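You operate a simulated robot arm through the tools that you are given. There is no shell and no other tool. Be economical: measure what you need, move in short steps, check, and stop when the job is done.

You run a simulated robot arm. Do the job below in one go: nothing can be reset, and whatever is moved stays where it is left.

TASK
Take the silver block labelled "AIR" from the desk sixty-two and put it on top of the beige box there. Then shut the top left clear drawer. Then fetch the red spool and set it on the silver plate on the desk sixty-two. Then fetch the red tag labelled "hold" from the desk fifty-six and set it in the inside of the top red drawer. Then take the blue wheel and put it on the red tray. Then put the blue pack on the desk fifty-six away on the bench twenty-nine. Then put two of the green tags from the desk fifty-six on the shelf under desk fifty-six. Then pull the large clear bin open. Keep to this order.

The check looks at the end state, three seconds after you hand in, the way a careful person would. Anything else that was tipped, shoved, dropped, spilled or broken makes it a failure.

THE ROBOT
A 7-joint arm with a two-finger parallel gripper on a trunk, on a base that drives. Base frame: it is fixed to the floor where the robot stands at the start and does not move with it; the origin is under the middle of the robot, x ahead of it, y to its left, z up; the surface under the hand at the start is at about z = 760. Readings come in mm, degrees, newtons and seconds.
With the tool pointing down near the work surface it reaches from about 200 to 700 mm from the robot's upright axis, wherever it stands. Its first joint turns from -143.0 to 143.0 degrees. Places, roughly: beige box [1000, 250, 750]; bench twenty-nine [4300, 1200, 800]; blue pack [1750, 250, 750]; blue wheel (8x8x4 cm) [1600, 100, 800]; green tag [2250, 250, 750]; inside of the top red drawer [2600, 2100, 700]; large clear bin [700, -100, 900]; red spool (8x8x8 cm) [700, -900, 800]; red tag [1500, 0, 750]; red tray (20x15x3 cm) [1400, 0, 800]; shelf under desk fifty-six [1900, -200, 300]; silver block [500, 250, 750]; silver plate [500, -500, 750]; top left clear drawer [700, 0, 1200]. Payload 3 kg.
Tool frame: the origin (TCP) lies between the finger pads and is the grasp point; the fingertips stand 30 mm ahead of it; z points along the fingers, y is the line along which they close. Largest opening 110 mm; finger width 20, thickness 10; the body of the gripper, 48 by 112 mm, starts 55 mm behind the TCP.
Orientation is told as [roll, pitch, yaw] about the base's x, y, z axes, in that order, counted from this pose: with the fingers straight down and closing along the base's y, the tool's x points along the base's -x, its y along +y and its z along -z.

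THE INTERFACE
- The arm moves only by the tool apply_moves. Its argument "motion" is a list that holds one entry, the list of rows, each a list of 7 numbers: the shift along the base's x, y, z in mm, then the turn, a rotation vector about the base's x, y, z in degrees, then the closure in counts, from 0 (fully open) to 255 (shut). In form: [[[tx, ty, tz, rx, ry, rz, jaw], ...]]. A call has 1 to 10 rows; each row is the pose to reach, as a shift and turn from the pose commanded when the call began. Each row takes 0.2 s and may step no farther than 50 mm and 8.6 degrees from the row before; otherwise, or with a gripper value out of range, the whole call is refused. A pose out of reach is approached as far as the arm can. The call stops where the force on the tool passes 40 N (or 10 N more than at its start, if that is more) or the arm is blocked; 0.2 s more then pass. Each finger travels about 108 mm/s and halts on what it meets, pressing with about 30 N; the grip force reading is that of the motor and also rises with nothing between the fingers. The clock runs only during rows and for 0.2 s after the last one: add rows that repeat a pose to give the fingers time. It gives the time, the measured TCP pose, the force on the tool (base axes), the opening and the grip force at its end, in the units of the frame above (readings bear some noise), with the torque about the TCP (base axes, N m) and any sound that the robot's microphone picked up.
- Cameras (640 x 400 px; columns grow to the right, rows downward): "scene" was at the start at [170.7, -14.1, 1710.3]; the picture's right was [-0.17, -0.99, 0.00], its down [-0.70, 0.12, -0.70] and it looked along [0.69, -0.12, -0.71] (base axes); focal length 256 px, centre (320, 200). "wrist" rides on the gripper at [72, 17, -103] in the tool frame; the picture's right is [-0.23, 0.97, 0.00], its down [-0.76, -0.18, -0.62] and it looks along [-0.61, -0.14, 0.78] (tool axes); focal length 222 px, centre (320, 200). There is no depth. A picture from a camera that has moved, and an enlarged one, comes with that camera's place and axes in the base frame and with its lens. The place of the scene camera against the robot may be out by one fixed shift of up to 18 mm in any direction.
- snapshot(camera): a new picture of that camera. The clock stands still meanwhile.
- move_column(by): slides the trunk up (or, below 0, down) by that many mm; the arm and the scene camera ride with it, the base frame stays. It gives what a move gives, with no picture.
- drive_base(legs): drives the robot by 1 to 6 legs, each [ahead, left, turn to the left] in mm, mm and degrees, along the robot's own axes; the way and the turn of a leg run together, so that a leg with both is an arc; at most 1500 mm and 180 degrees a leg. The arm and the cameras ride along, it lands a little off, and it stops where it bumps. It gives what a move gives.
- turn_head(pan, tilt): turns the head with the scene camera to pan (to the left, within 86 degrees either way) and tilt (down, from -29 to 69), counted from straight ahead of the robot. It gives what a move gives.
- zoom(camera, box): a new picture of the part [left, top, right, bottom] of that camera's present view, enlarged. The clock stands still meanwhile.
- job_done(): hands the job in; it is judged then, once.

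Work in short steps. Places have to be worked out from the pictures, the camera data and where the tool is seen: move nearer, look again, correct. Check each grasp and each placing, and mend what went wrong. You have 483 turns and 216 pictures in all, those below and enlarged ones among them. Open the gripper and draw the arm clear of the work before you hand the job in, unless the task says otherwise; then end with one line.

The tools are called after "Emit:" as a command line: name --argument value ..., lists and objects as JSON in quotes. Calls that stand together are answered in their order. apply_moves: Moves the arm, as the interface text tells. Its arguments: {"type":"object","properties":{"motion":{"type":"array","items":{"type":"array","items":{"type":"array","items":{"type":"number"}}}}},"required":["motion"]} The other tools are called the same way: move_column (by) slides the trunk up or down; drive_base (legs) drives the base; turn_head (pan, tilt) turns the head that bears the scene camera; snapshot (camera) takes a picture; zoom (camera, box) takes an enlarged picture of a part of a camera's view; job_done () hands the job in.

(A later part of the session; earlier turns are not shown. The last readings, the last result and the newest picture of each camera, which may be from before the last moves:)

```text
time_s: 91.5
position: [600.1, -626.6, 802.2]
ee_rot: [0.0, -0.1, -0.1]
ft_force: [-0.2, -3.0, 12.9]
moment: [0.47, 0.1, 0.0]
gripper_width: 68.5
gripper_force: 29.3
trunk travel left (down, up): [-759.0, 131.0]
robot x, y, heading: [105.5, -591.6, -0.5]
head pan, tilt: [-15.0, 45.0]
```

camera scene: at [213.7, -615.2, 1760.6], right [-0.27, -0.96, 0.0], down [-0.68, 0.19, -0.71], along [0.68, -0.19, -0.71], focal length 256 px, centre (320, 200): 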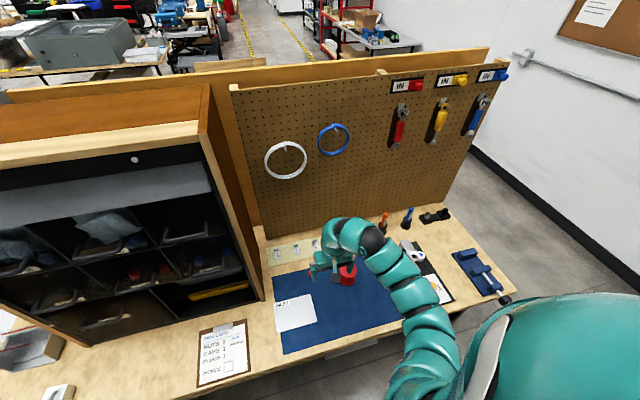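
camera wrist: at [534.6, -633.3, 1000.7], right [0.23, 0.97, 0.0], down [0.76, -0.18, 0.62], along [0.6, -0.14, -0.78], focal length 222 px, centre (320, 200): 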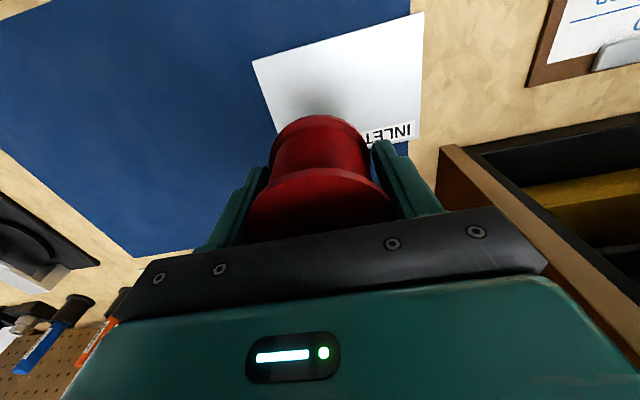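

The spool touches the plate. Release, rise and look.

Emit:
apply_moves --motion '[[[0, 0, 0.5, 0, 0, 0, 85], [0, 0, 0.5, 0, 0, 0, 20], [0, 0, 0.5, 0, 0, 0, 0], [0, 0, 0.5, 0, 0, 0, 0], [0, 0, 40, 0, 0, 0, 0], [0, 0, 80, 0, 0, 0, 0], [-20, 0, 120, 0, 0, 0, 0], [-60, 0, 130, 0, 0, 0, 0]]]'

Emit:
snapshot --camera "wrist"

```text
time_s: 93.3
position: [540.2, -629.3, 933.5]
ee_rot: [0.0, 0.2, -0.1]
ft_force: [0.0, -0.9, -0.5]
moment: [0.02, 0.0, -0.01]
gripper_width: 109.9
gripper_force: 0.0
trunk travel left (down, up): [-759.0, 131.0]
robot x, y, heading: [107.5, -590.3, -0.2]
head pan, tilt: [-15.0, 45.0]
```

```text
151 pictures are left
camera wrist: at [468.6, -612.6, 1036.5], right [0.23, 0.97, 0.0], down [0.76, -0.18, 0.62], along [0.6, -0.14, -0.78], focal length 222 px, centre (320, 200)
```

wrist: 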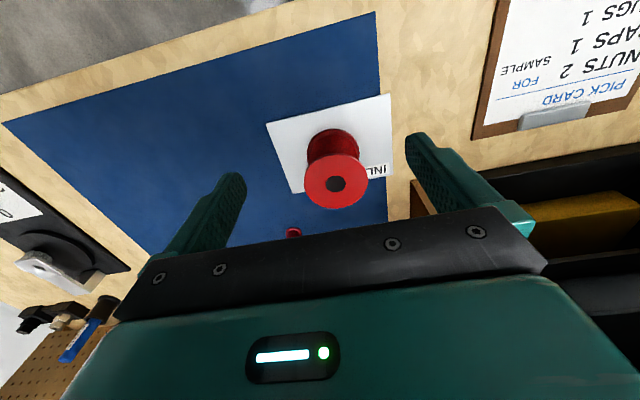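

The spool stands on the plate. Now I need to find a way to desk fifty-six. I'll back away and survey.

Emit:
drive_base --legs '[[-400, 0, 0], [0, 900, 0]]'

Emit:
turn_head --pan 0 --tilt 15

Emit:
snapshot --camera "scene"

Emit:
turn_head --pan 50 --tilt 20

Emit:
snapshot --camera "scene"

```text
time_s: 100.1
position: [149.4, 276.6, 933.3]
ee_rot: [0.0, 0.2, 0.3]
ft_force: [0.1, 0.7, 1.6]
moment: [-0.03, 0.02, 0.0]
gripper_width: 110.3
gripper_force: 0.2
trunk travel left (down, up): [-759.0, 131.0]
robot x, y, heading: [-289.3, 311.2, -0.3]
head pan, tilt: [-15.0, 45.0]
```

```text
time_s: 101.1
position: [149.6, 276.9, 932.6]
ee_rot: [0.0, 0.3, 0.3]
ft_force: [-0.4, 0.1, 0.1]
moment: [0.03, -0.05, -0.01]
gripper_width: 110.1
gripper_force: 0.1
trunk travel left (down, up): [-759.0, 131.0]
robot x, y, heading: [-292.4, 310.6, 0.1]
head pan, tilt: [0.0, 15.0]
```

```text
150 pictures are left
camera scene: at [-104.8, 309.8, 1697.3], right [0.0, -1.0, 0.0], down [-0.26, 0.0, -0.97], along [0.97, 0.0, -0.26], focal length 256 px, centre (320, 200)
```

scene: 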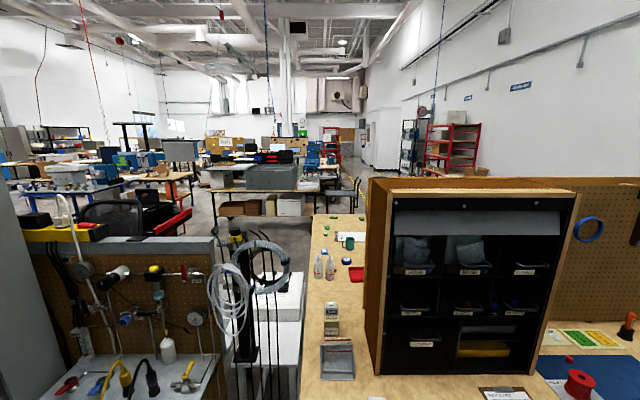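

```text
time_s: 102.3
position: [149.2, 277.1, 931.8]
ee_rot: [0.0, 0.2, 0.4]
ft_force: [0.3, 0.6, -0.8]
moment: [0.02, 0.01, 0.01]
gripper_width: 110.1
gripper_force: 0.1
trunk travel left (down, up): [-759.0, 131.0]
robot x, y, heading: [-289.9, 311.7, -0.2]
head pan, tilt: [50.0, 20.0]
```

```text
149 pictures are left
camera scene: at [-138.3, 381.2, 1689.2], right [0.77, -0.64, 0.0], down [-0.22, -0.26, -0.94], along [0.6, 0.72, -0.34], focal length 256 px, centre (320, 200)
```

scene: 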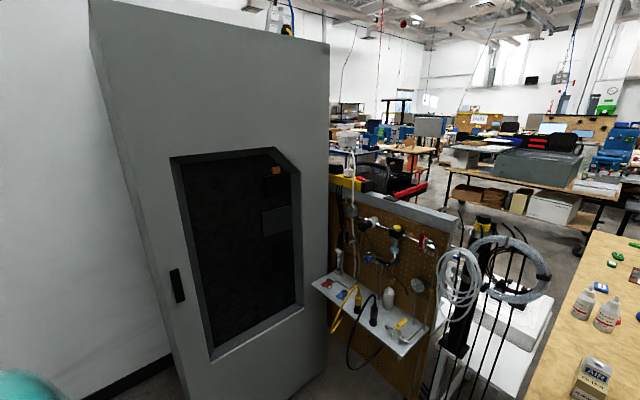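

The left side is closed by a cabinet and the tool station. I'll look at the way round the right end of the desk.

Emit:
drive_base --legs '[[0, -1300, 0]]'

Emit:
turn_head --pan -30 --tilt 30

Emit:
snapshot --camera "scene"

```text
time_s: 108.8
position: [159.5, -1024.1, 932.8]
ee_rot: [-0.1, 0.2, 1.4]
ft_force: [-0.5, -0.9, -0.7]
moment: [-0.02, -0.02, -0.02]
gripper_width: 110.1
gripper_force: 0.0
trunk travel left (down, up): [-759.0, 131.0]
robot x, y, heading: [-277.1, -1000.0, 1.0]
head pan, tilt: [50.0, 20.0]
```

```text
time_s: 110.4
position: [160.3, -1023.5, 931.9]
ee_rot: [-0.1, 0.2, 1.4]
ft_force: [0.0, 0.6, -0.5]
moment: [0.0, 0.01, 0.0]
gripper_width: 109.8
gripper_force: 0.0
trunk travel left (down, up): [-759.0, 131.0]
robot x, y, heading: [-277.2, -997.6, 1.2]
head pan, tilt: [-30.0, 30.0]
```

```text
148 pictures are left
camera scene: at [-107.8, -1041.0, 1673.2], right [-0.48, -0.87, 0.0], down [-0.44, 0.24, -0.87], along [0.76, -0.42, -0.5], focal length 256 px, centre (320, 200)
```

scene: 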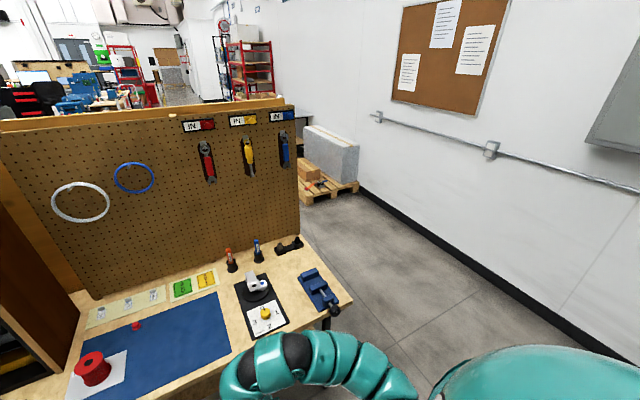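

The corridor at the right is wide (desk end y≈−1520, wall y≈−3300). Drive right, then forward, and look left behind the pegboard.

Emit:
drive_base --legs '[[0, -1250, 0], [1400, 0, 0]]'

Emit:
turn_head --pan 45 --tilt 20

Emit:
snapshot --camera "scene"

```text
time_s: 123.3
position: [1583.2, -2268.0, 932.9]
ee_rot: [0.0, 0.2, 1.0]
ft_force: [0.9, -0.2, 0.6]
moment: [0.02, 0.01, -0.01]
gripper_width: 110.0
gripper_force: 0.0
trunk travel left (down, up): [-759.0, 131.0]
robot x, y, heading: [1146.2, -2241.3, 0.6]
head pan, tilt: [-30.0, 30.0]
```

```text
time_s: 124.8
position: [1582.8, -2269.2, 934.0]
ee_rot: [0.0, 0.1, 1.1]
ft_force: [-0.4, -0.8, 0.7]
moment: [0.03, -0.04, -0.02]
gripper_width: 110.0
gripper_force: 0.0
trunk travel left (down, up): [-759.0, 131.0]
robot x, y, heading: [1142.0, -2242.8, 0.9]
head pan, tilt: [45.0, 20.0]
```

```text
147 pictures are left
camera scene: at [1300.6, -2174.3, 1689.2], right [0.72, -0.7, 0.0], down [-0.24, -0.24, -0.94], along [0.66, 0.67, -0.34], focal length 256 px, centre (320, 200)
```

scene: 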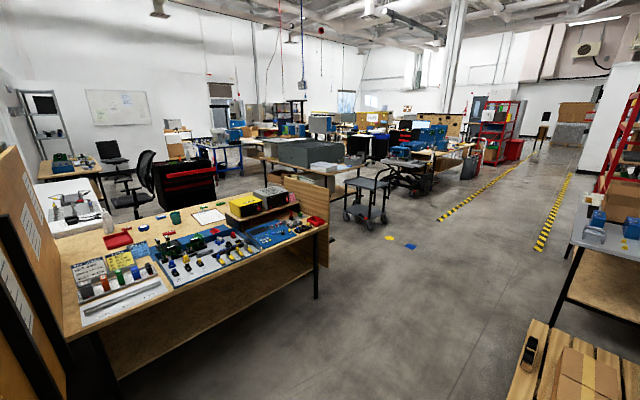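

Desk fifty-six runs x≈1090–2660, y≈−840…390, so I must go round its far end. Drive on: ahead, left, ahead.

Emit:
drive_base --legs '[[800, 0, 0], [0, 700, 0], [1250, 0, 0]]'

Emit:
turn_head --pan 75 --tilt 20

Emit:
snapshot --camera "scene"

Emit:
turn_head --pan 20 --tilt 20

Emit:
snapshot --camera "scene"

```text
time_s: 138.4
position: [3618.0, -1568.1, 932.3]
ee_rot: [-0.1, 0.2, 0.0]
ft_force: [-0.1, 0.3, 0.1]
moment: [0.05, -0.02, 0.01]
gripper_width: 109.7
gripper_force: 0.1
trunk travel left (down, up): [-759.0, 131.0]
robot x, y, heading: [3179.6, -1536.1, -0.2]
head pan, tilt: [45.0, 20.0]
```

```text
time_s: 139.3
position: [3618.3, -1569.6, 932.5]
ee_rot: [-0.2, 0.2, 0.0]
ft_force: [0.0, 0.5, 0.2]
moment: [-0.02, 0.0, 0.03]
gripper_width: 109.8
gripper_force: 0.0
trunk travel left (down, up): [-759.0, 131.0]
robot x, y, heading: [3183.7, -1535.0, -0.4]
head pan, tilt: [75.0, 20.0]
```

```text
146 pictures are left
camera scene: at [3296.3, -1444.6, 1689.2], right [0.96, -0.27, 0.0], down [-0.09, -0.33, -0.94], along [0.25, 0.91, -0.34], focal length 256 px, centre (320, 200)
```

scene: 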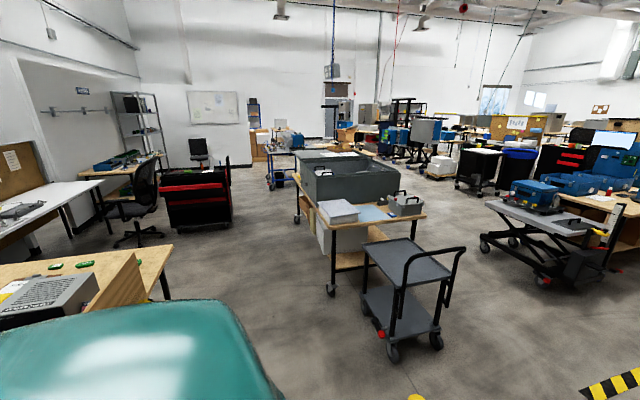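

```text
time_s: 140.6
position: [3617.4, -1569.7, 932.8]
ee_rot: [0.0, 0.2, 0.0]
ft_force: [0.3, -0.6, -0.3]
moment: [0.0, -0.01, 0.02]
gripper_width: 109.8
gripper_force: 0.1
trunk travel left (down, up): [-759.0, 131.0]
robot x, y, heading: [3180.0, -1531.0, -0.3]
head pan, tilt: [20.0, 20.0]
```

```text
145 pictures are left
camera scene: at [3359.3, -1503.0, 1689.2], right [0.34, -0.94, 0.0], down [-0.32, -0.12, -0.94], along [0.88, 0.32, -0.34], focal length 256 px, centre (320, 200)
```

scene: 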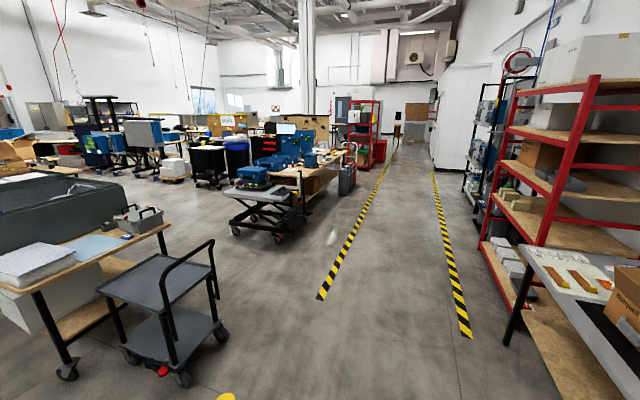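

Floor is open along x≈3180 and left of desk fifty-six. I'll turn right to face −y, and back up along x≈3180 to y≈950.

Emit:
drive_base --legs '[[0, 0, -90], [-1250, 0, 0], [-1250, 0, 0]]'

Emit:
turn_head --pan -50 --tilt 25

Emit:
snapshot --camera "scene"

```text
time_s: 149.0
position: [3154.1, -1024.6, 933.6]
ee_rot: [-0.1, 0.1, -90.5]
ft_force: [-0.3, 0.0, 0.7]
moment: [-0.07, -0.03, 0.0]
gripper_width: 110.0
gripper_force: 0.0
trunk travel left (down, up): [-759.0, 131.0]
robot x, y, heading: [3193.6, -589.5, -90.8]
head pan, tilt: [20.0, 20.0]
stopped in leg 2: the robot was blocked; the commanded pose is now the measured one
```

```text
time_s: 150.4
position: [3153.6, -1026.7, 931.6]
ee_rot: [0.0, 0.3, -90.5]
ft_force: [-0.4, 0.1, 0.4]
moment: [0.0, -0.01, 0.02]
gripper_width: 110.2
gripper_force: 0.0
trunk travel left (down, up): [-759.0, 131.0]
robot x, y, heading: [3189.6, -591.0, -90.9]
head pan, tilt: [-50.0, 25.0]
```

```text
144 pictures are left
camera scene: at [3131.3, -728.0, 1681.1], right [-0.63, 0.77, 0.0], down [0.33, 0.27, -0.91], along [-0.7, -0.57, -0.42], focal length 256 px, centre (320, 200)
```

scene: 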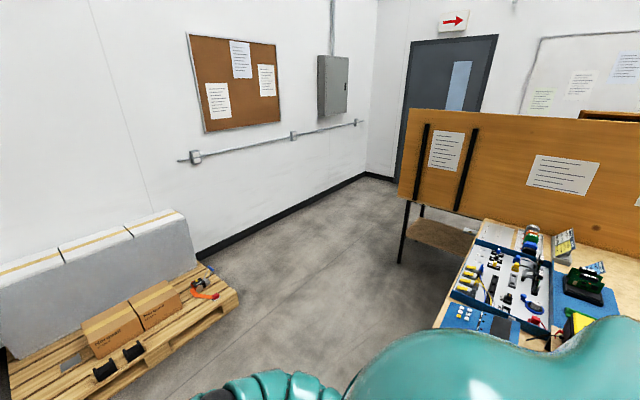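

Something blocked the robot. Look to both sides, as far back as the head goes.

Emit:
turn_head --pan -86 --tilt 40

Emit:
snapshot --camera "scene"

Emit:
turn_head --pan 86 --tilt 40

Emit:
snapshot --camera "scene"

```text
time_s: 151.4
position: [3153.6, -1027.0, 932.5]
ee_rot: [0.0, 0.2, -90.6]
ft_force: [0.3, -0.5, -0.1]
moment: [0.0, 0.03, -0.03]
gripper_width: 110.2
gripper_force: 0.1
trunk travel left (down, up): [-759.0, 131.0]
robot x, y, heading: [3196.1, -587.1, -90.7]
head pan, tilt: [-85.9, 40.0]
```

```text
143 pictures are left
camera scene: at [3117.8, -674.4, 1657.8], right [-0.06, 1.0, 0.0], down [0.64, 0.04, -0.77], along [-0.76, -0.04, -0.64], focal length 256 px, centre (320, 200)
```

scene: 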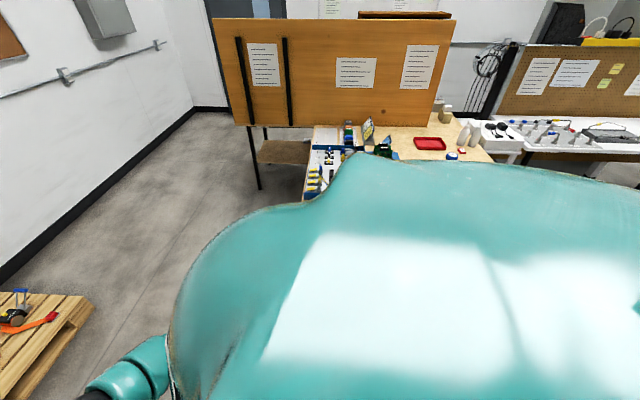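

```text
time_s: 154.0
position: [3154.1, -1026.1, 933.0]
ee_rot: [0.0, 0.2, -90.5]
ft_force: [-0.6, 0.2, 0.3]
moment: [0.01, 0.01, 0.02]
gripper_width: 110.2
gripper_force: 0.1
trunk travel left (down, up): [-759.0, 131.0]
robot x, y, heading: [3193.2, -590.0, -90.9]
head pan, tilt: [85.9, 40.0]
```

```text
142 pictures are left
camera scene: at [3287.4, -676.8, 1657.8], right [-0.09, -1.0, 0.0], down [-0.64, 0.05, -0.77], along [0.76, -0.07, -0.64], focal length 256 px, centre (320, 200)
```

scene: 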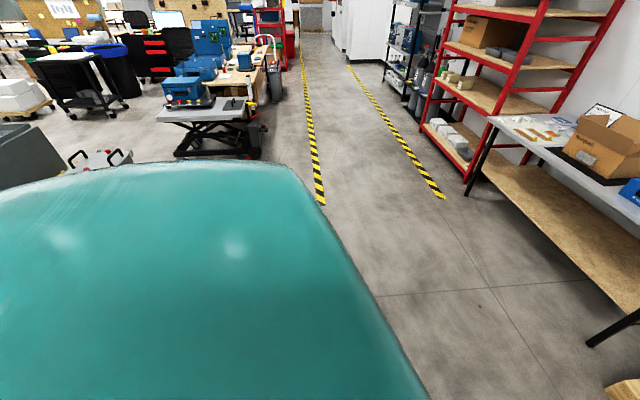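

The robot's right side probably met the desk end. I'll shift 250 mm to its left (+x) and back on in smaller steps.

Emit:
drive_base --legs '[[150, 0, 0], [0, 250, 0], [-500, 0, 0]]'

```text
time_s: 159.3
position: [3406.3, -687.2, 933.2]
ee_rot: [0.0, 0.3, -90.4]
ft_force: [-0.3, 0.9, -0.1]
moment: [-0.02, -0.03, 0.02]
gripper_width: 110.4
gripper_force: 0.0
trunk travel left (down, up): [-759.0, 131.0]
robot x, y, heading: [3445.9, -252.5, -90.9]
head pan, tilt: [85.9, 40.0]
```

That passes. Look to the right again to see the desk end.

Emit:
turn_head --pan -86 --tilt 25

Emit:
snapshot --camera "scene"

```text
time_s: 161.9
position: [3406.4, -688.8, 932.5]
ee_rot: [-0.1, 0.2, -90.5]
ft_force: [-0.1, -0.2, -0.6]
moment: [-0.01, -0.02, -0.01]
gripper_width: 109.9
gripper_force: 0.1
trunk travel left (down, up): [-759.0, 131.0]
robot x, y, heading: [3445.8, -251.4, -90.6]
head pan, tilt: [-85.9, 25.0]
```

```text
141 pictures are left
camera scene: at [3363.1, -335.6, 1681.1], right [-0.06, 1.0, 0.0], down [0.42, 0.02, -0.91], along [-0.9, -0.05, -0.42], focal length 256 px, centre (320, 200)
```

scene: 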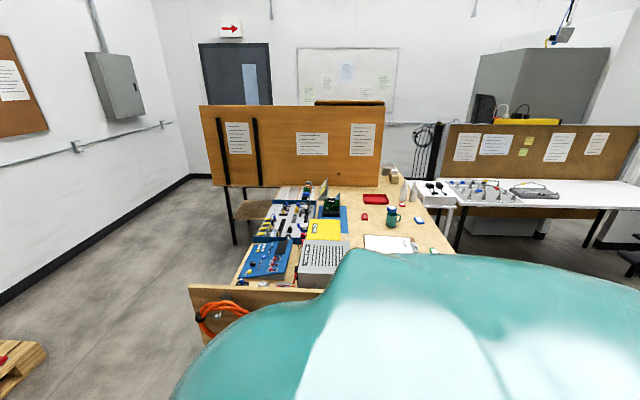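

Clear now. Continue backing to y≈850, then move right (−x) past the desk end.

Emit:
drive_base --legs '[[-1100, 0, 0]]'

Emit:
snapshot --camera "scene"

```text
time_s: 167.6
position: [3424.0, 410.9, 932.3]
ee_rot: [0.0, 0.2, -91.1]
ft_force: [-0.4, 0.0, -0.4]
moment: [0.0, -0.04, 0.01]
gripper_width: 109.8
gripper_force: 0.0
trunk travel left (down, up): [-759.0, 131.0]
robot x, y, heading: [3466.6, 850.0, -91.4]
head pan, tilt: [-85.9, 25.0]
```

```text
140 pictures are left
camera scene: at [3383.3, 764.8, 1681.2], right [-0.05, 1.0, 0.0], down [0.42, 0.02, -0.91], along [-0.91, -0.04, -0.42], focal length 256 px, centre (320, 200)
```

scene: 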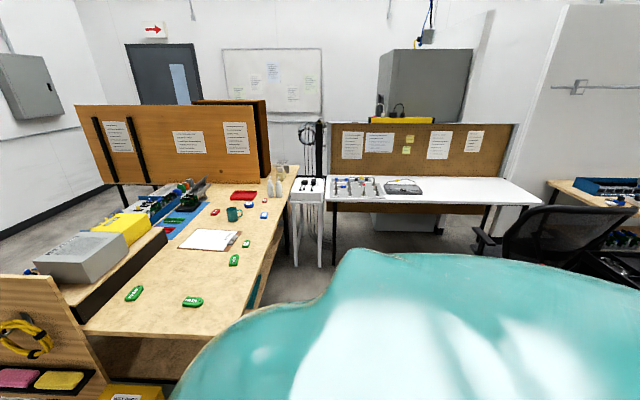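

Now I see desk fifty-six well: red tray, mug, clipboard, green tags. Move further back and then right to x≈1950.

Emit:
drive_base --legs '[[-60, 0, 1.4], [0, -1450, 0]]'

Emit:
turn_head --pan -25 --tilt 40

Emit:
snapshot --camera "scene"

```text
time_s: 175.3
position: [1976.8, 476.2, 932.8]
ee_rot: [0.0, 0.2, -90.1]
ft_force: [0.5, -0.4, 0.6]
moment: [-0.02, 0.0, -0.01]
gripper_width: 110.1
gripper_force: 0.1
trunk travel left (down, up): [-759.0, 131.0]
robot x, y, heading: [2014.7, 912.9, -90.3]
head pan, tilt: [-85.9, 25.0]
```

```text
time_s: 176.7
position: [1976.2, 476.0, 933.2]
ee_rot: [0.0, 0.3, -90.0]
ft_force: [0.0, -0.1, 0.0]
moment: [-0.01, 0.01, -0.03]
gripper_width: 109.7
gripper_force: 0.1
trunk travel left (down, up): [-759.0, 131.0]
robot x, y, heading: [2010.4, 917.7, -90.3]
head pan, tilt: [-25.0, 40.0]
```

```text
139 pictures are left
camera scene: at [1986.2, 757.3, 1657.8], right [-0.9, 0.43, 0.0], down [0.28, 0.58, -0.77], along [-0.33, -0.69, -0.64], focal length 256 px, centre (320, 200)
```

scene: 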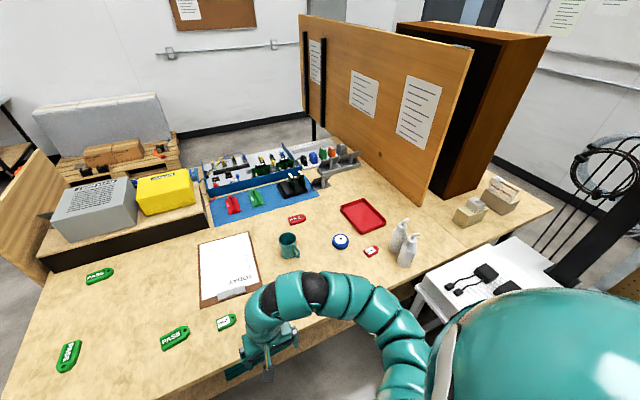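

Emit:
zoom --camera "scene" --box '[200, 150, 440, 300]'

Emit:
snapshot --camera "wrist"

```text
2.67 times, centred on (320, 225) of scene
camera zoom: at [1986.2, 757.3, 1657.8], right [-0.9, 0.43, 0.0], down [0.28, 0.58, -0.77], along [-0.33, -0.69, -0.64], focal length 683 px, centre (320, 133)
```

zoom: 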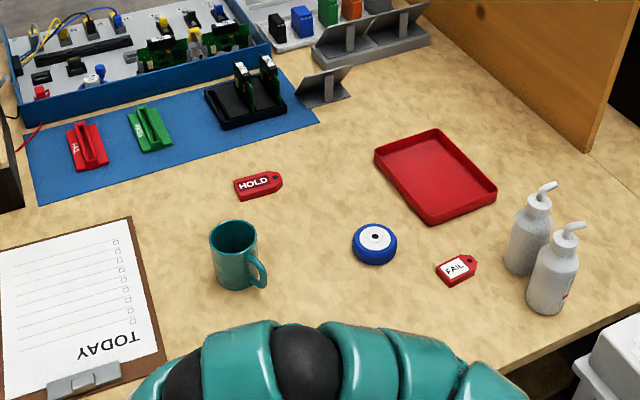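

```text
137 pictures are left
camera wrist: at [1994.3, 548.7, 1036.2], right [0.97, -0.23, 0.0], down [-0.18, -0.76, 0.62], along [-0.14, -0.6, -0.78], focal length 222 px, centre (320, 200)
```

wrist: 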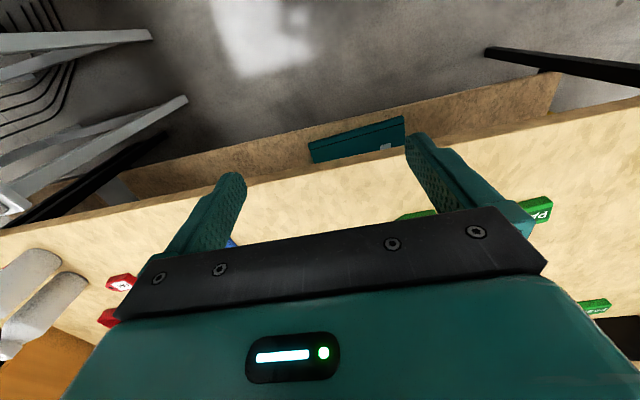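

HOLD tag ≈ (1700, −105), wheel ≈ (1584, 130), tray ≈ (1388, 15), mug ≈ (1803, 60). Drive ahead 300 mm with the hand high, and shift right 130 mm.

Emit:
drive_base --legs '[[250, 0, 0], [0, -130, 0]]'

Emit:
snapshot --camera "scene"

Emit:
snapshot --camera "wrist"

```text
time_s: 179.3
position: [1846.8, 230.7, 932.4]
ee_rot: [0.1, 0.3, -90.1]
ft_force: [-0.2, 0.9, -0.2]
moment: [-0.03, -0.04, -0.03]
gripper_width: 110.1
gripper_force: 0.2
trunk travel left (down, up): [-759.0, 131.0]
robot x, y, heading: [1881.7, 667.6, -90.4]
head pan, tilt: [-25.0, 40.0]
```

```text
136 pictures are left
camera scene: at [1854.5, 510.4, 1657.7], right [-0.9, 0.43, 0.0], down [0.28, 0.58, -0.77], along [-0.33, -0.69, -0.64], focal length 256 px, centre (320, 200)
```

scene: 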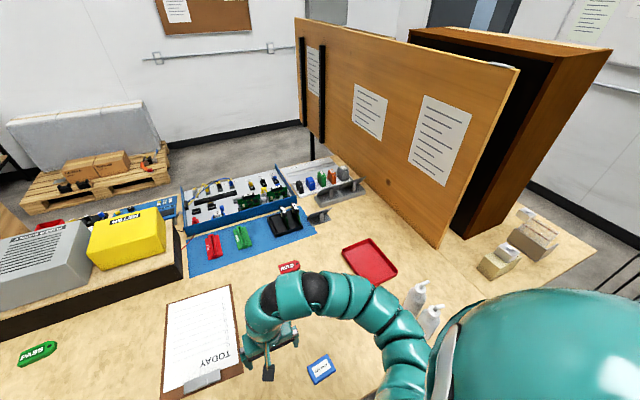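

```text
135 pictures are left
camera wrist: at [1863.6, 301.9, 1036.1], right [0.97, -0.23, 0.0], down [-0.18, -0.76, 0.62], along [-0.14, -0.6, -0.78], focal length 222 px, centre (320, 200)
```

wrist: 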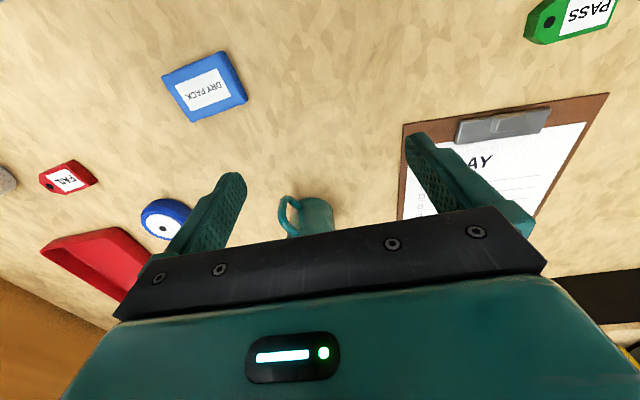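

Blue DRY PACK ≈ (1730, 279), wheel ≈ (1590, 137). Drive ahead another 70 mm, cautiously, then move the hand toward the HOLD tag.

Emit:
drive_base --legs '[[70, 0, 0]]'

Emit:
apply_moves --motion '[[[-20, -40, 10, 0, 0, 0, 0], [-40, -80, 15, 0, 0, 0, 0], [-60, -120, 15, 0, 0, 0, 0], [-85, -160, 15, 0, 0, 0, 0], [-110, -200, 15, 0, 0, 0, 0], [-125, -240, 15, 0, 0, 0, 0]]]'

Emit:
snapshot --camera "wrist"

```text
time_s: 180.4
position: [1845.6, 158.1, 932.0]
ee_rot: [0.1, 0.3, -90.3]
ft_force: [-0.5, 0.4, -0.2]
moment: [0.0, 0.01, 0.01]
gripper_width: 110.2
gripper_force: 0.0
trunk travel left (down, up): [-759.0, 131.0]
robot x, y, heading: [1879.8, 597.5, -90.4]
head pan, tilt: [-25.0, 40.0]
```

```text
time_s: 181.8
position: [1720.5, -83.2, 945.4]
ee_rot: [0.2, 0.2, -90.1]
ft_force: [-0.2, -0.4, -0.1]
moment: [-0.01, 0.03, 0.02]
gripper_width: 109.7
gripper_force: 0.0
trunk travel left (down, up): [-759.0, 131.0]
robot x, y, heading: [1882.3, 596.2, -90.5]
head pan, tilt: [-25.0, 40.0]
```

```text
134 pictures are left
camera wrist: at [1738.8, -10.8, 1050.1], right [0.97, -0.23, 0.0], down [-0.18, -0.76, 0.62], along [-0.14, -0.6, -0.79], focal length 222 px, centre (320, 200)
```

wrist: 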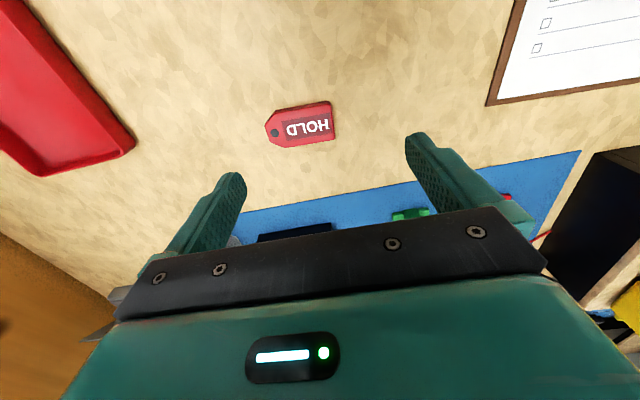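

HOLD tag centre ≈ (1692, −100), about 88 mm long along x and ~38 mm wide. I'll turn the hand 90° so that the fingers close across its width.

Emit:
apply_moves --motion '[[[0, 0, 0, 0, 0, 8, 0], [0, 0, 0, 0, 0, 16, 0], [0, 0, 0, 0, 0, 24, 0], [0, 0, 0, 0, 0, 32, 0], [0, 0, 0, 0, 0, 40, 0], [0, 0, 0, 0, 0, 48, 0], [0, 0, 0, 0, 0, 56, 0], [0, 0, 0, 0, 0, 64, 0], [0, 0, 0, 0, 0, 72, 0], [0, 0, 0, 0, 0, 80, 0]]]'

Emit:
apply_moves --motion '[[[0, 0, 0, 0, 0, 7, 0]]]'

Emit:
snapshot --camera "wrist"

```text
time_s: 184.0
position: [1721.7, -81.4, 947.3]
ee_rot: [0.0, 0.2, -9.9]
ft_force: [0.1, -0.3, 0.0]
moment: [-0.03, -0.02, -0.03]
gripper_width: 110.1
gripper_force: 0.0
trunk travel left (down, up): [-759.0, 131.0]
robot x, y, heading: [1881.7, 593.3, -90.4]
head pan, tilt: [-25.0, 40.0]
```

```text
time_s: 184.4
position: [1720.4, -80.9, 946.8]
ee_rot: [0.0, 0.2, -2.9]
ft_force: [0.2, 0.8, -0.2]
moment: [0.01, 0.0, 0.0]
gripper_width: 109.9
gripper_force: 0.0
trunk travel left (down, up): [-759.0, 131.0]
robot x, y, heading: [1884.9, 596.0, -90.5]
head pan, tilt: [-25.0, 40.0]
```

```text
133 pictures are left
camera wrist: at [1650.1, -61.1, 1050.7], right [0.28, 0.96, 0.0], down [0.75, -0.22, 0.62], along [0.6, -0.17, -0.78], focal length 222 px, centre (320, 200)
```

wrist: 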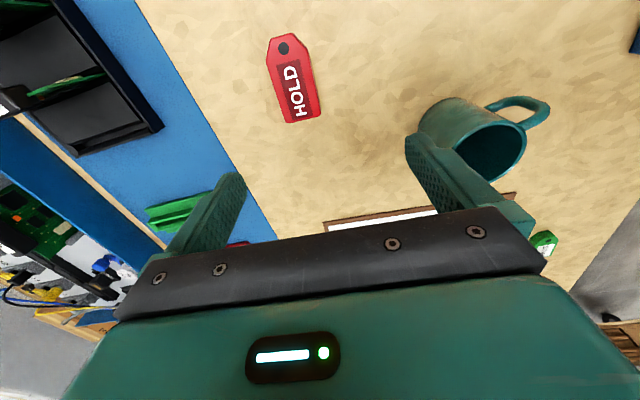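

Tag centre ≈ (1691, −104), its axis turned −9°. Align and descend.

Emit:
apply_moves --motion '[[[-15, -12, -30, 0, 0, -6, 20], [-28, -23, -60, 0, 0, -6, 40], [-28, -23, -95, 0, 0, -6, 60], [-28, -23, -120, 0, 0, -6, 60]]]'

Emit:
snapshot --camera "wrist"

```text
time_s: 185.4
position: [1690.9, -103.5, 825.7]
ee_rot: [0.0, 0.2, -9.2]
ft_force: [0.7, -0.1, 0.5]
moment: [0.0, 0.0, 0.0]
gripper_width: 84.1
gripper_force: 0.0
trunk travel left (down, up): [-759.0, 131.0]
robot x, y, heading: [1885.8, 593.8, -90.5]
head pan, tilt: [-25.0, 40.0]
```

```text
132 pictures are left
camera wrist: at [1624.1, -75.9, 928.5], right [0.38, 0.93, 0.0], down [0.73, -0.3, 0.62], along [0.57, -0.24, -0.78], focal length 222 px, centre (320, 200)
```

wrist: 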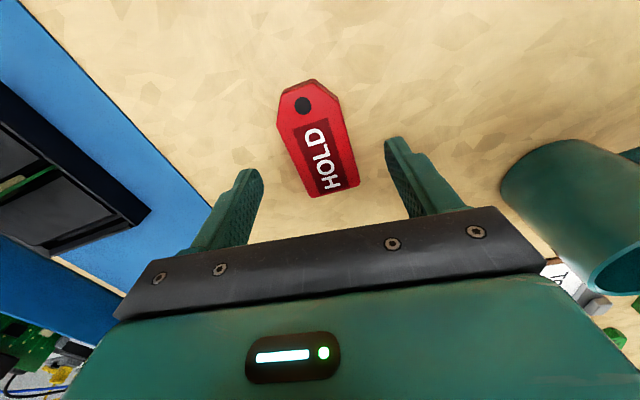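

Well centred. Descend to z≈794 and close.

Emit:
apply_moves --motion '[[[-2, -1, -15, 0, 0, 0, 60], [-2, -1, -26, 0, 0, 0, 60], [-2, -1, -31, 0, 0, 0, 60]]]'

Emit:
apply_moves --motion '[[[0, 0, 0, 0, 0, 0, 120], [0, 0, 0, 0, 0, 0, 190], [0, 0, 0, 0, 0, 0, 255], [0, 0, 0, 0, 0, 0, 255], [0, 0, 15, 0, 0, 0, 255], [0, 0, 45, 0, 0, 0, 255]]]'

Emit:
snapshot --camera "wrist"

```text
time_s: 186.2
position: [1691.2, -105.5, 796.8]
ee_rot: [0.0, 0.3, -9.1]
ft_force: [0.2, -0.3, 0.0]
moment: [0.0, 0.0, 0.0]
gripper_width: 84.2
gripper_force: 0.0
trunk travel left (down, up): [-759.0, 131.0]
robot x, y, heading: [1881.7, 591.3, -90.4]
head pan, tilt: [-25.0, 40.0]
```

```text
time_s: 187.6
position: [1693.8, -104.0, 841.6]
ee_rot: [0.0, 0.2, -9.0]
ft_force: [0.4, -0.5, -0.7]
moment: [0.0, 0.0, 0.01]
gripper_width: 45.1
gripper_force: 29.8
trunk travel left (down, up): [-759.0, 131.0]
robot x, y, heading: [1879.8, 595.8, -90.0]
head pan, tilt: [-25.0, 40.0]
```

```text
131 pictures are left
camera wrist: at [1624.7, -77.0, 945.1], right [0.38, 0.93, 0.0], down [0.73, -0.3, 0.62], along [0.57, -0.24, -0.78], focal length 222 px, centre (320, 200)
```

wrist: 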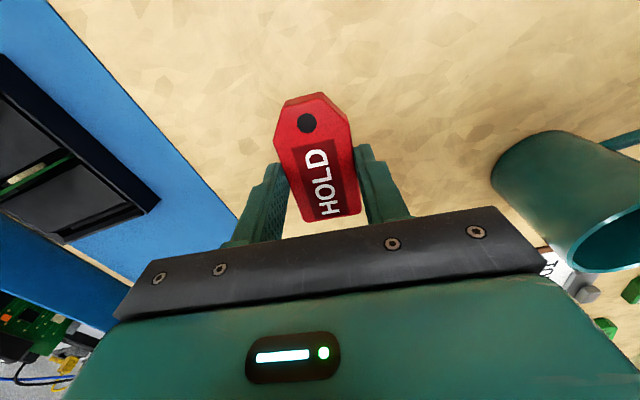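

HOLD tag grasped. Raise, retract, then back away from the desk.

Emit:
apply_moves --motion '[[[0, 10, 40, 0, 0, 0, 255], [0, 30, 80, 0, 0, 0, 255], [0, 70, 110, 0, 0, 0, 255], [20, 110, 115, 0, 0, 0, 255], [40, 150, 115, 0, 0, 0, 255], [60, 190, 115, 0, 0, 0, 255], [80, 225, 115, 0, 0, 0, 255]]]'

Emit:
drive_base --legs '[[-450, 0, 0], [0, 500, 0], [0, 0, 180]]'

Emit:
turn_head --pan 0 --tilt 25

Emit:
snapshot --camera "scene"

```text
time_s: 189.2
position: [1772.6, 121.0, 956.9]
ee_rot: [-0.1, 0.0, -9.0]
ft_force: [-1.0, -0.1, -1.3]
moment: [-0.02, 0.02, -0.03]
gripper_width: 45.0
gripper_force: 30.4
out of reach, approached as far as the arm can: row 4, 5, 6
trunk travel left (down, up): [-759.0, 131.0]
robot x, y, heading: [1881.6, 596.9, -90.6]
head pan, tilt: [-25.0, 40.0]
```

```text
time_s: 201.7
position: [2506.4, 1515.9, 956.1]
ee_rot: [-0.2, -0.2, 169.3]
ft_force: [-0.1, -0.2, -0.4]
moment: [0.0, -0.01, 0.0]
gripper_width: 44.7
gripper_force: 30.5
trunk travel left (down, up): [-759.0, 131.0]
robot x, y, heading: [2386.9, 1043.0, 87.9]
head pan, tilt: [-25.0, 40.0]
```

```text
time_s: 202.6
position: [2508.1, 1516.1, 956.7]
ee_rot: [-0.2, -0.1, 169.3]
ft_force: [0.6, 0.3, -0.9]
moment: [-0.02, 0.01, 0.01]
gripper_width: 45.1
gripper_force: 29.9
trunk travel left (down, up): [-759.0, 131.0]
robot x, y, heading: [2385.1, 1039.9, 88.1]
head pan, tilt: [0.0, 25.0]
```

```text
130 pictures are left
camera scene: at [2401.2, 1216.0, 1681.1], right [1.0, -0.04, 0.0], down [-0.02, -0.42, -0.91], along [0.03, 0.91, -0.42], focal length 256 px, centre (320, 200)
```

scene: 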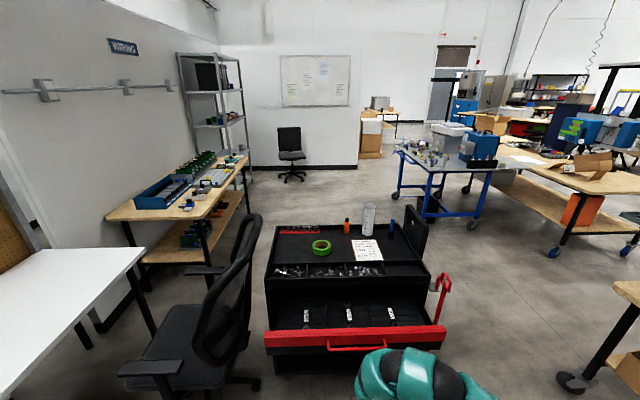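

The top red drawer is already open. Zoom in to locate its inside.

Emit:
zoom --camera "scene" --box '[240, 210, 480, 400]'

Emit:
snapshot --camera "wrist"

```text
2.11 times, centred on (360, 305) of scene
camera zoom: at [2401.2, 1216.0, 1681.1], right [1.0, -0.04, 0.0], down [-0.02, -0.42, -0.91], along [0.03, 0.91, -0.42], focal length 539 px, centre (236, -21)
```

zoom: 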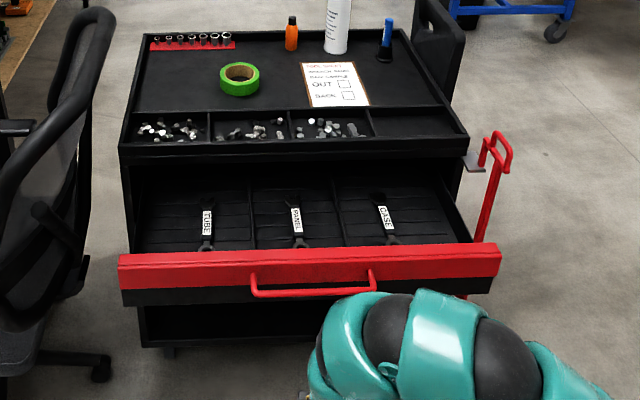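

```text
128 pictures are left
camera wrist: at [2576.5, 1485.7, 1060.0], right [-0.4, -0.91, 0.0], down [-0.71, 0.31, 0.63], along [-0.57, 0.25, -0.78], focal length 222 px, centre (320, 200)
```

wrist: 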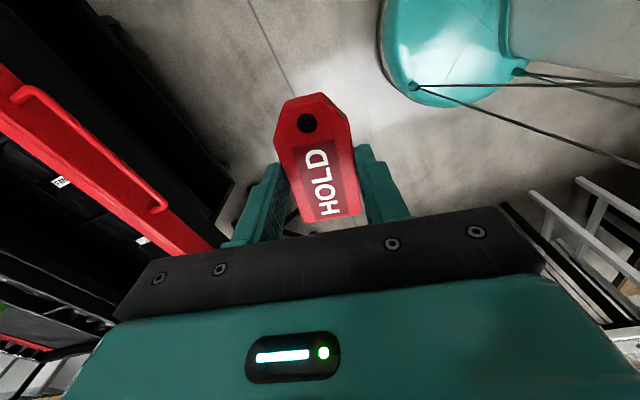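

Drawer inside spans about x 2210–2900, y 1925–2080, rim z≈790. Drive nearer and turn the hand to align with the heading.

Emit:
drive_base --legs '[[250, -100, 2]]'

Emit:
apply_moves --motion '[[[0, 0, 0, 0, 0, -8, 255], [0, 0, 0, 0, 0, -16, 255], [0, 0, 0, 0, 0, -24, 255], [0, 0, 0, 0, 0, -32, 255], [0, 0, 0, 0, 0, -40, 255], [0, 0, 0, 0, 0, -48, 255], [0, 0, 0, 0, 0, -56, 255], [0, 0, 0, 0, 0, -64, 255], [0, 0, 0, 0, 0, -72, 255], [0, 0, 0, 0, 0, -80, 255]]]'

Emit:
snapshot --camera "wrist"

Emit:
snapshot --camera "scene"

```text
time_s: 204.5
position: [2595.7, 1771.0, 955.0]
ee_rot: [-0.2, -0.1, 171.3]
ft_force: [-0.4, 0.7, -0.5]
moment: [0.0, -0.01, -0.01]
gripper_width: 45.3
gripper_force: 29.5
trunk travel left (down, up): [-759.0, 131.0]
robot x, y, heading: [2488.8, 1294.4, 90.0]
head pan, tilt: [0.0, 25.0]
```

```text
time_s: 206.7
position: [2596.4, 1771.1, 956.0]
ee_rot: [0.0, -0.2, 91.1]
ft_force: [-0.2, -0.1, 0.0]
moment: [0.0, -0.01, -0.04]
gripper_width: 45.1
gripper_force: 29.5
trunk travel left (down, up): [-759.0, 131.0]
robot x, y, heading: [2488.5, 1291.6, 90.0]
head pan, tilt: [0.0, 25.0]
```

```text
127 pictures are left
camera wrist: at [2581.0, 1697.3, 1059.6], right [-0.98, 0.21, 0.0], down [0.16, 0.76, 0.63], along [0.13, 0.61, -0.78], focal length 222 px, centre (320, 200)
```

wrist: 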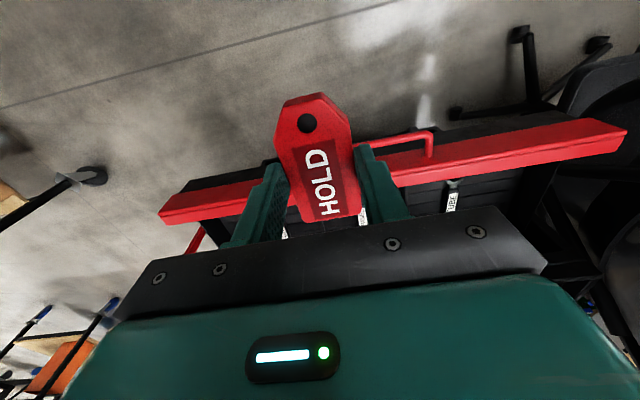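

```text
126 pictures are left
camera scene: at [2499.9, 1466.5, 1681.1], right [1.0, 0.0, 0.0], down [0.0, -0.42, -0.91], along [0.0, 0.91, -0.42], focal length 256 px, centre (320, 200)
```

scene: 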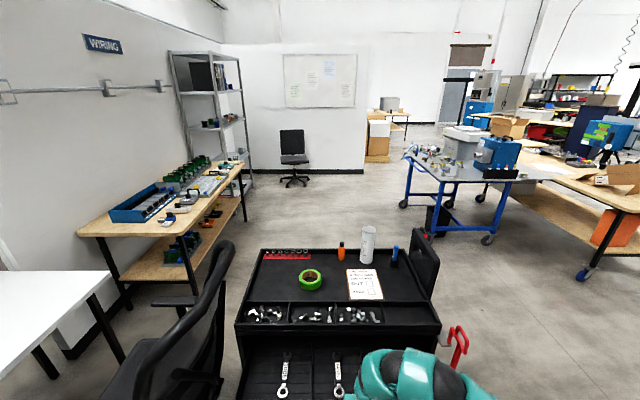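

Chest lip is at y≈2090, z≈878; the drawer front at y≈1885. Move the hand over the open drawer.

Emit:
apply_moves --motion '[[[3, 40, 0, 0, 0, 0, 255], [6, 80, 0, 0, 0, 0, 255], [9, 120, 0, 0, 0, 0, 255], [12, 160, 0, 0, 0, 0, 255], [14, 195, 0, 0, 0, 0, 255], [14, 219, 0, 0, 0, 0, 255]]]'

Emit:
turn_head --pan 0 --tilt 50

Emit:
snapshot --camera "wrist"

Emit:
snapshot --camera "scene"

```text
time_s: 208.1
position: [2607.2, 1989.9, 956.2]
ee_rot: [-0.1, 0.1, 91.2]
ft_force: [0.7, -0.6, 0.3]
moment: [-0.02, -0.02, -0.02]
gripper_width: 45.0
gripper_force: 29.9
out of reach, approached as far as the arm can: row 1, 2, 3, 4
trunk travel left (down, up): [-759.0, 131.0]
robot x, y, heading: [2490.2, 1294.0, 90.0]
head pan, tilt: [0.0, 25.0]
```

```text
time_s: 209.0
position: [2608.1, 1988.5, 955.6]
ee_rot: [-0.1, 0.0, 91.4]
ft_force: [-0.1, -0.3, -0.7]
moment: [0.01, -0.02, -0.02]
gripper_width: 45.0
gripper_force: 29.7
trunk travel left (down, up): [-759.0, 131.0]
robot x, y, heading: [2486.3, 1296.0, 90.0]
head pan, tilt: [0.0, 50.0]
```

```text
125 pictures are left
camera wrist: at [2592.4, 1916.4, 1059.8], right [-0.98, 0.21, 0.0], down [0.16, 0.76, 0.62], along [0.13, 0.61, -0.78], focal length 222 px, centre (320, 200)
```

wrist: 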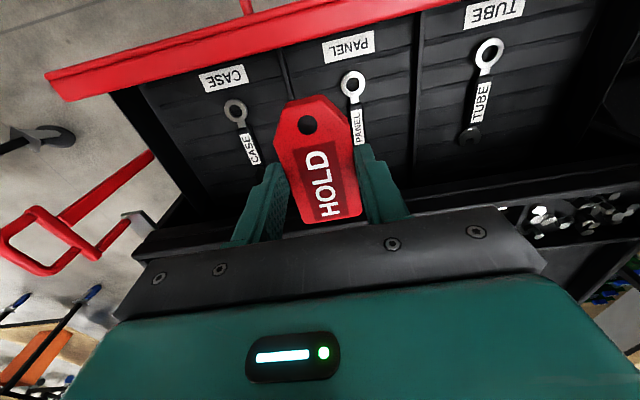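

```text
124 pictures are left
camera scene: at [2499.8, 1451.5, 1643.7], right [1.0, 0.0, 0.0], down [0.0, -0.77, -0.64], along [0.0, 0.64, -0.77], focal length 256 px, centre (320, 200)
```

scene: 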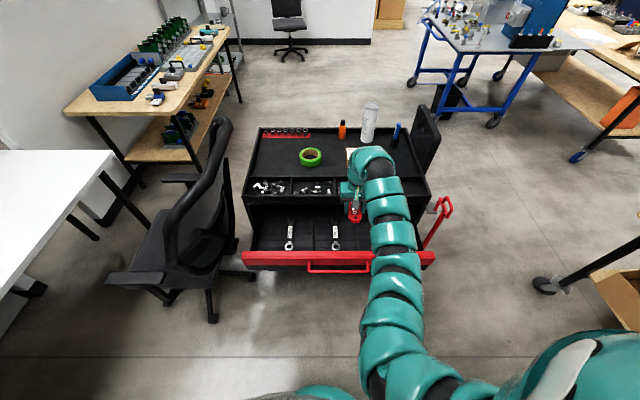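

I'll set the tag between the CASE wrench and the divider, at x≈2688, y≈1998. Move there and lower with the trunk.

Emit:
apply_moves --motion '[[[40, 5, 0, 0, 0, -1, 255], [80, 9, 0, 0, 0, -1.4, 255]]]'

Emit:
move_column --by -130

Emit:
snapshot --camera "wrist"

```text
time_s: 209.6
position: [2689.2, 1996.0, 954.6]
ee_rot: [-0.1, -0.2, 90.0]
ft_force: [-0.2, 0.2, -0.6]
moment: [0.01, -0.01, -0.02]
gripper_width: 44.9
gripper_force: 30.1
trunk travel left (down, up): [-759.0, 131.0]
robot x, y, heading: [2489.1, 1291.2, 90.1]
head pan, tilt: [0.0, 50.0]
```

```text
time_s: 211.2
position: [2688.0, 1996.8, 825.8]
ee_rot: [-0.2, 0.0, 89.9]
ft_force: [-0.1, -0.3, -0.2]
moment: [-0.02, 0.02, 0.01]
gripper_width: 44.8
gripper_force: 29.9
trunk travel left (down, up): [-629.0, 261.0]
robot x, y, heading: [2485.1, 1294.8, 90.1]
head pan, tilt: [0.0, 50.0]
```

```text
123 pictures are left
camera wrist: at [2672.1, 1923.9, 928.8], right [-0.97, 0.23, 0.0], down [0.18, 0.76, 0.62], along [0.14, 0.61, -0.78], focal length 222 px, centre (320, 200)
```

wrist: 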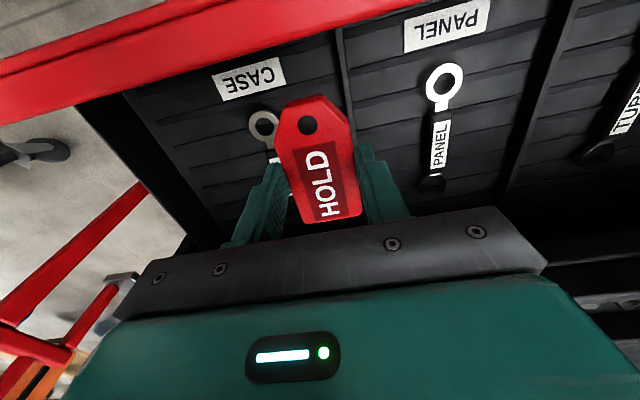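

Good place. Descend in steps until contact.

Emit:
apply_moves --motion '[[[3, 0, -15, 0, 0, 0, 255], [3, 0, -30, 0, 0, 0, 255], [3, 0, -45, 0, 0, 0, 255]]]'

Emit:
apply_moves --motion '[[[0, 0, -6, 0, 0, 0, 255], [0, 0, -12, 0, 0, 0, 255]]]'

```text
time_s: 212.0
position: [2691.5, 1996.0, 779.8]
ee_rot: [-0.2, -0.1, 89.9]
ft_force: [0.5, 0.4, -1.1]
moment: [-0.01, -0.02, 0.0]
gripper_width: 44.9
gripper_force: 30.2
trunk travel left (down, up): [-629.0, 261.0]
robot x, y, heading: [2491.1, 1296.3, 90.1]
head pan, tilt: [0.0, 50.0]
```

```text
time_s: 212.6
position: [2691.0, 1996.5, 769.9]
ee_rot: [-0.1, -0.1, 90.0]
ft_force: [-0.2, 0.2, -1.1]
moment: [0.01, 0.02, 0.0]
gripper_width: 45.1
gripper_force: 30.1
trunk travel left (down, up): [-629.0, 261.0]
robot x, y, heading: [2490.3, 1291.9, 89.8]
head pan, tilt: [0.0, 50.0]
```

Emit:
apply_moves --motion '[[[0, 0, -6, 0, 0, 0, 255], [0, 0, -12, 0, 0, 0, 255]]]'

Emit:
snapshot --camera "wrist"

```text
time_s: 213.2
position: [2690.8, 1997.3, 756.2]
ee_rot: [-0.2, -0.1, 89.9]
ft_force: [-0.2, 0.1, -0.2]
moment: [0.0, 0.0, -0.01]
gripper_width: 44.8
gripper_force: 29.8
trunk travel left (down, up): [-629.0, 261.0]
robot x, y, heading: [2490.5, 1293.2, 89.9]
head pan, tilt: [0.0, 50.0]
```

```text
122 pictures are left
camera wrist: at [2674.9, 1924.5, 860.1], right [-0.97, 0.23, 0.0], down [0.18, 0.76, 0.63], along [0.14, 0.61, -0.78], focal length 222 px, centre (320, 200)
```

wrist: 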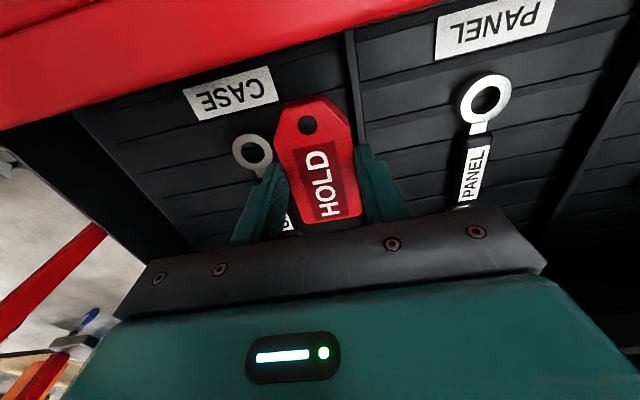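

Nearly there. Lower 3 mm at a time for contact, shifted 2 mm away from the divider.

Emit:
apply_moves --motion '[[[2, 0, -3, 0, 0, 0, 255], [2, 0, -6, 0, 0, 0, 255], [2, 0, -9, 0, 0, 0, 255]]]'

```text
time_s: 214.0
position: [2692.8, 1998.6, 746.3]
ee_rot: [-0.1, -0.1, 89.9]
ft_force: [-0.4, -1.0, 0.0]
moment: [-0.03, 0.03, 0.01]
gripper_width: 44.8
gripper_force: 30.1
trunk travel left (down, up): [-629.0, 261.0]
robot x, y, heading: [2490.4, 1291.1, 89.8]
head pan, tilt: [0.0, 50.0]
```

Emit:
apply_moves --motion '[[[0, 0, -3, 0, 0, 0, 255], [0, 0, -6, 0, 0, 0, 255], [0, 0, -9, 0, 0, 0, 255]]]'

Emit:
snapshot --camera "wrist"

```text
time_s: 214.8
position: [2694.3, 1997.4, 737.3]
ee_rot: [-0.1, -0.1, 89.9]
ft_force: [0.5, -0.3, -0.2]
moment: [-0.02, -0.01, -0.01]
gripper_width: 44.9
gripper_force: 29.6
trunk travel left (down, up): [-629.0, 261.0]
robot x, y, heading: [2487.2, 1295.5, 90.0]
head pan, tilt: [0.0, 50.0]
```

```text
121 pictures are left
camera wrist: at [2677.4, 1924.1, 840.9], right [-0.97, 0.23, 0.0], down [0.18, 0.76, 0.62], along [0.14, 0.61, -0.78], focal length 222 px, centre (320, 200)
```

wrist: 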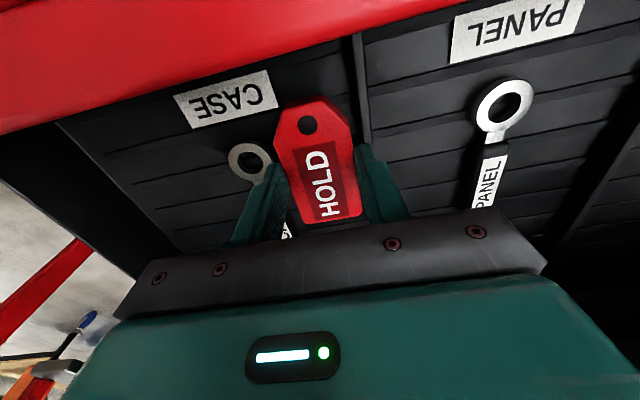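

Still no contact; continue.

Emit:
apply_moves --motion '[[[0, 0, -3, 0, 0, 0, 255], [0, 0, -6, 0, 0, 0, 255], [0, 0, -9, 0, 0, 0, 255]]]'

```text
time_s: 215.6
position: [2694.1, 1996.5, 729.2]
ee_rot: [-0.2, -0.1, 89.9]
ft_force: [0.5, -0.7, -0.8]
moment: [-0.02, 0.01, -0.03]
gripper_width: 45.0
gripper_force: 30.3
trunk travel left (down, up): [-629.0, 261.0]
robot x, y, heading: [2486.1, 1291.8, 90.0]
head pan, tilt: [0.0, 50.0]
```

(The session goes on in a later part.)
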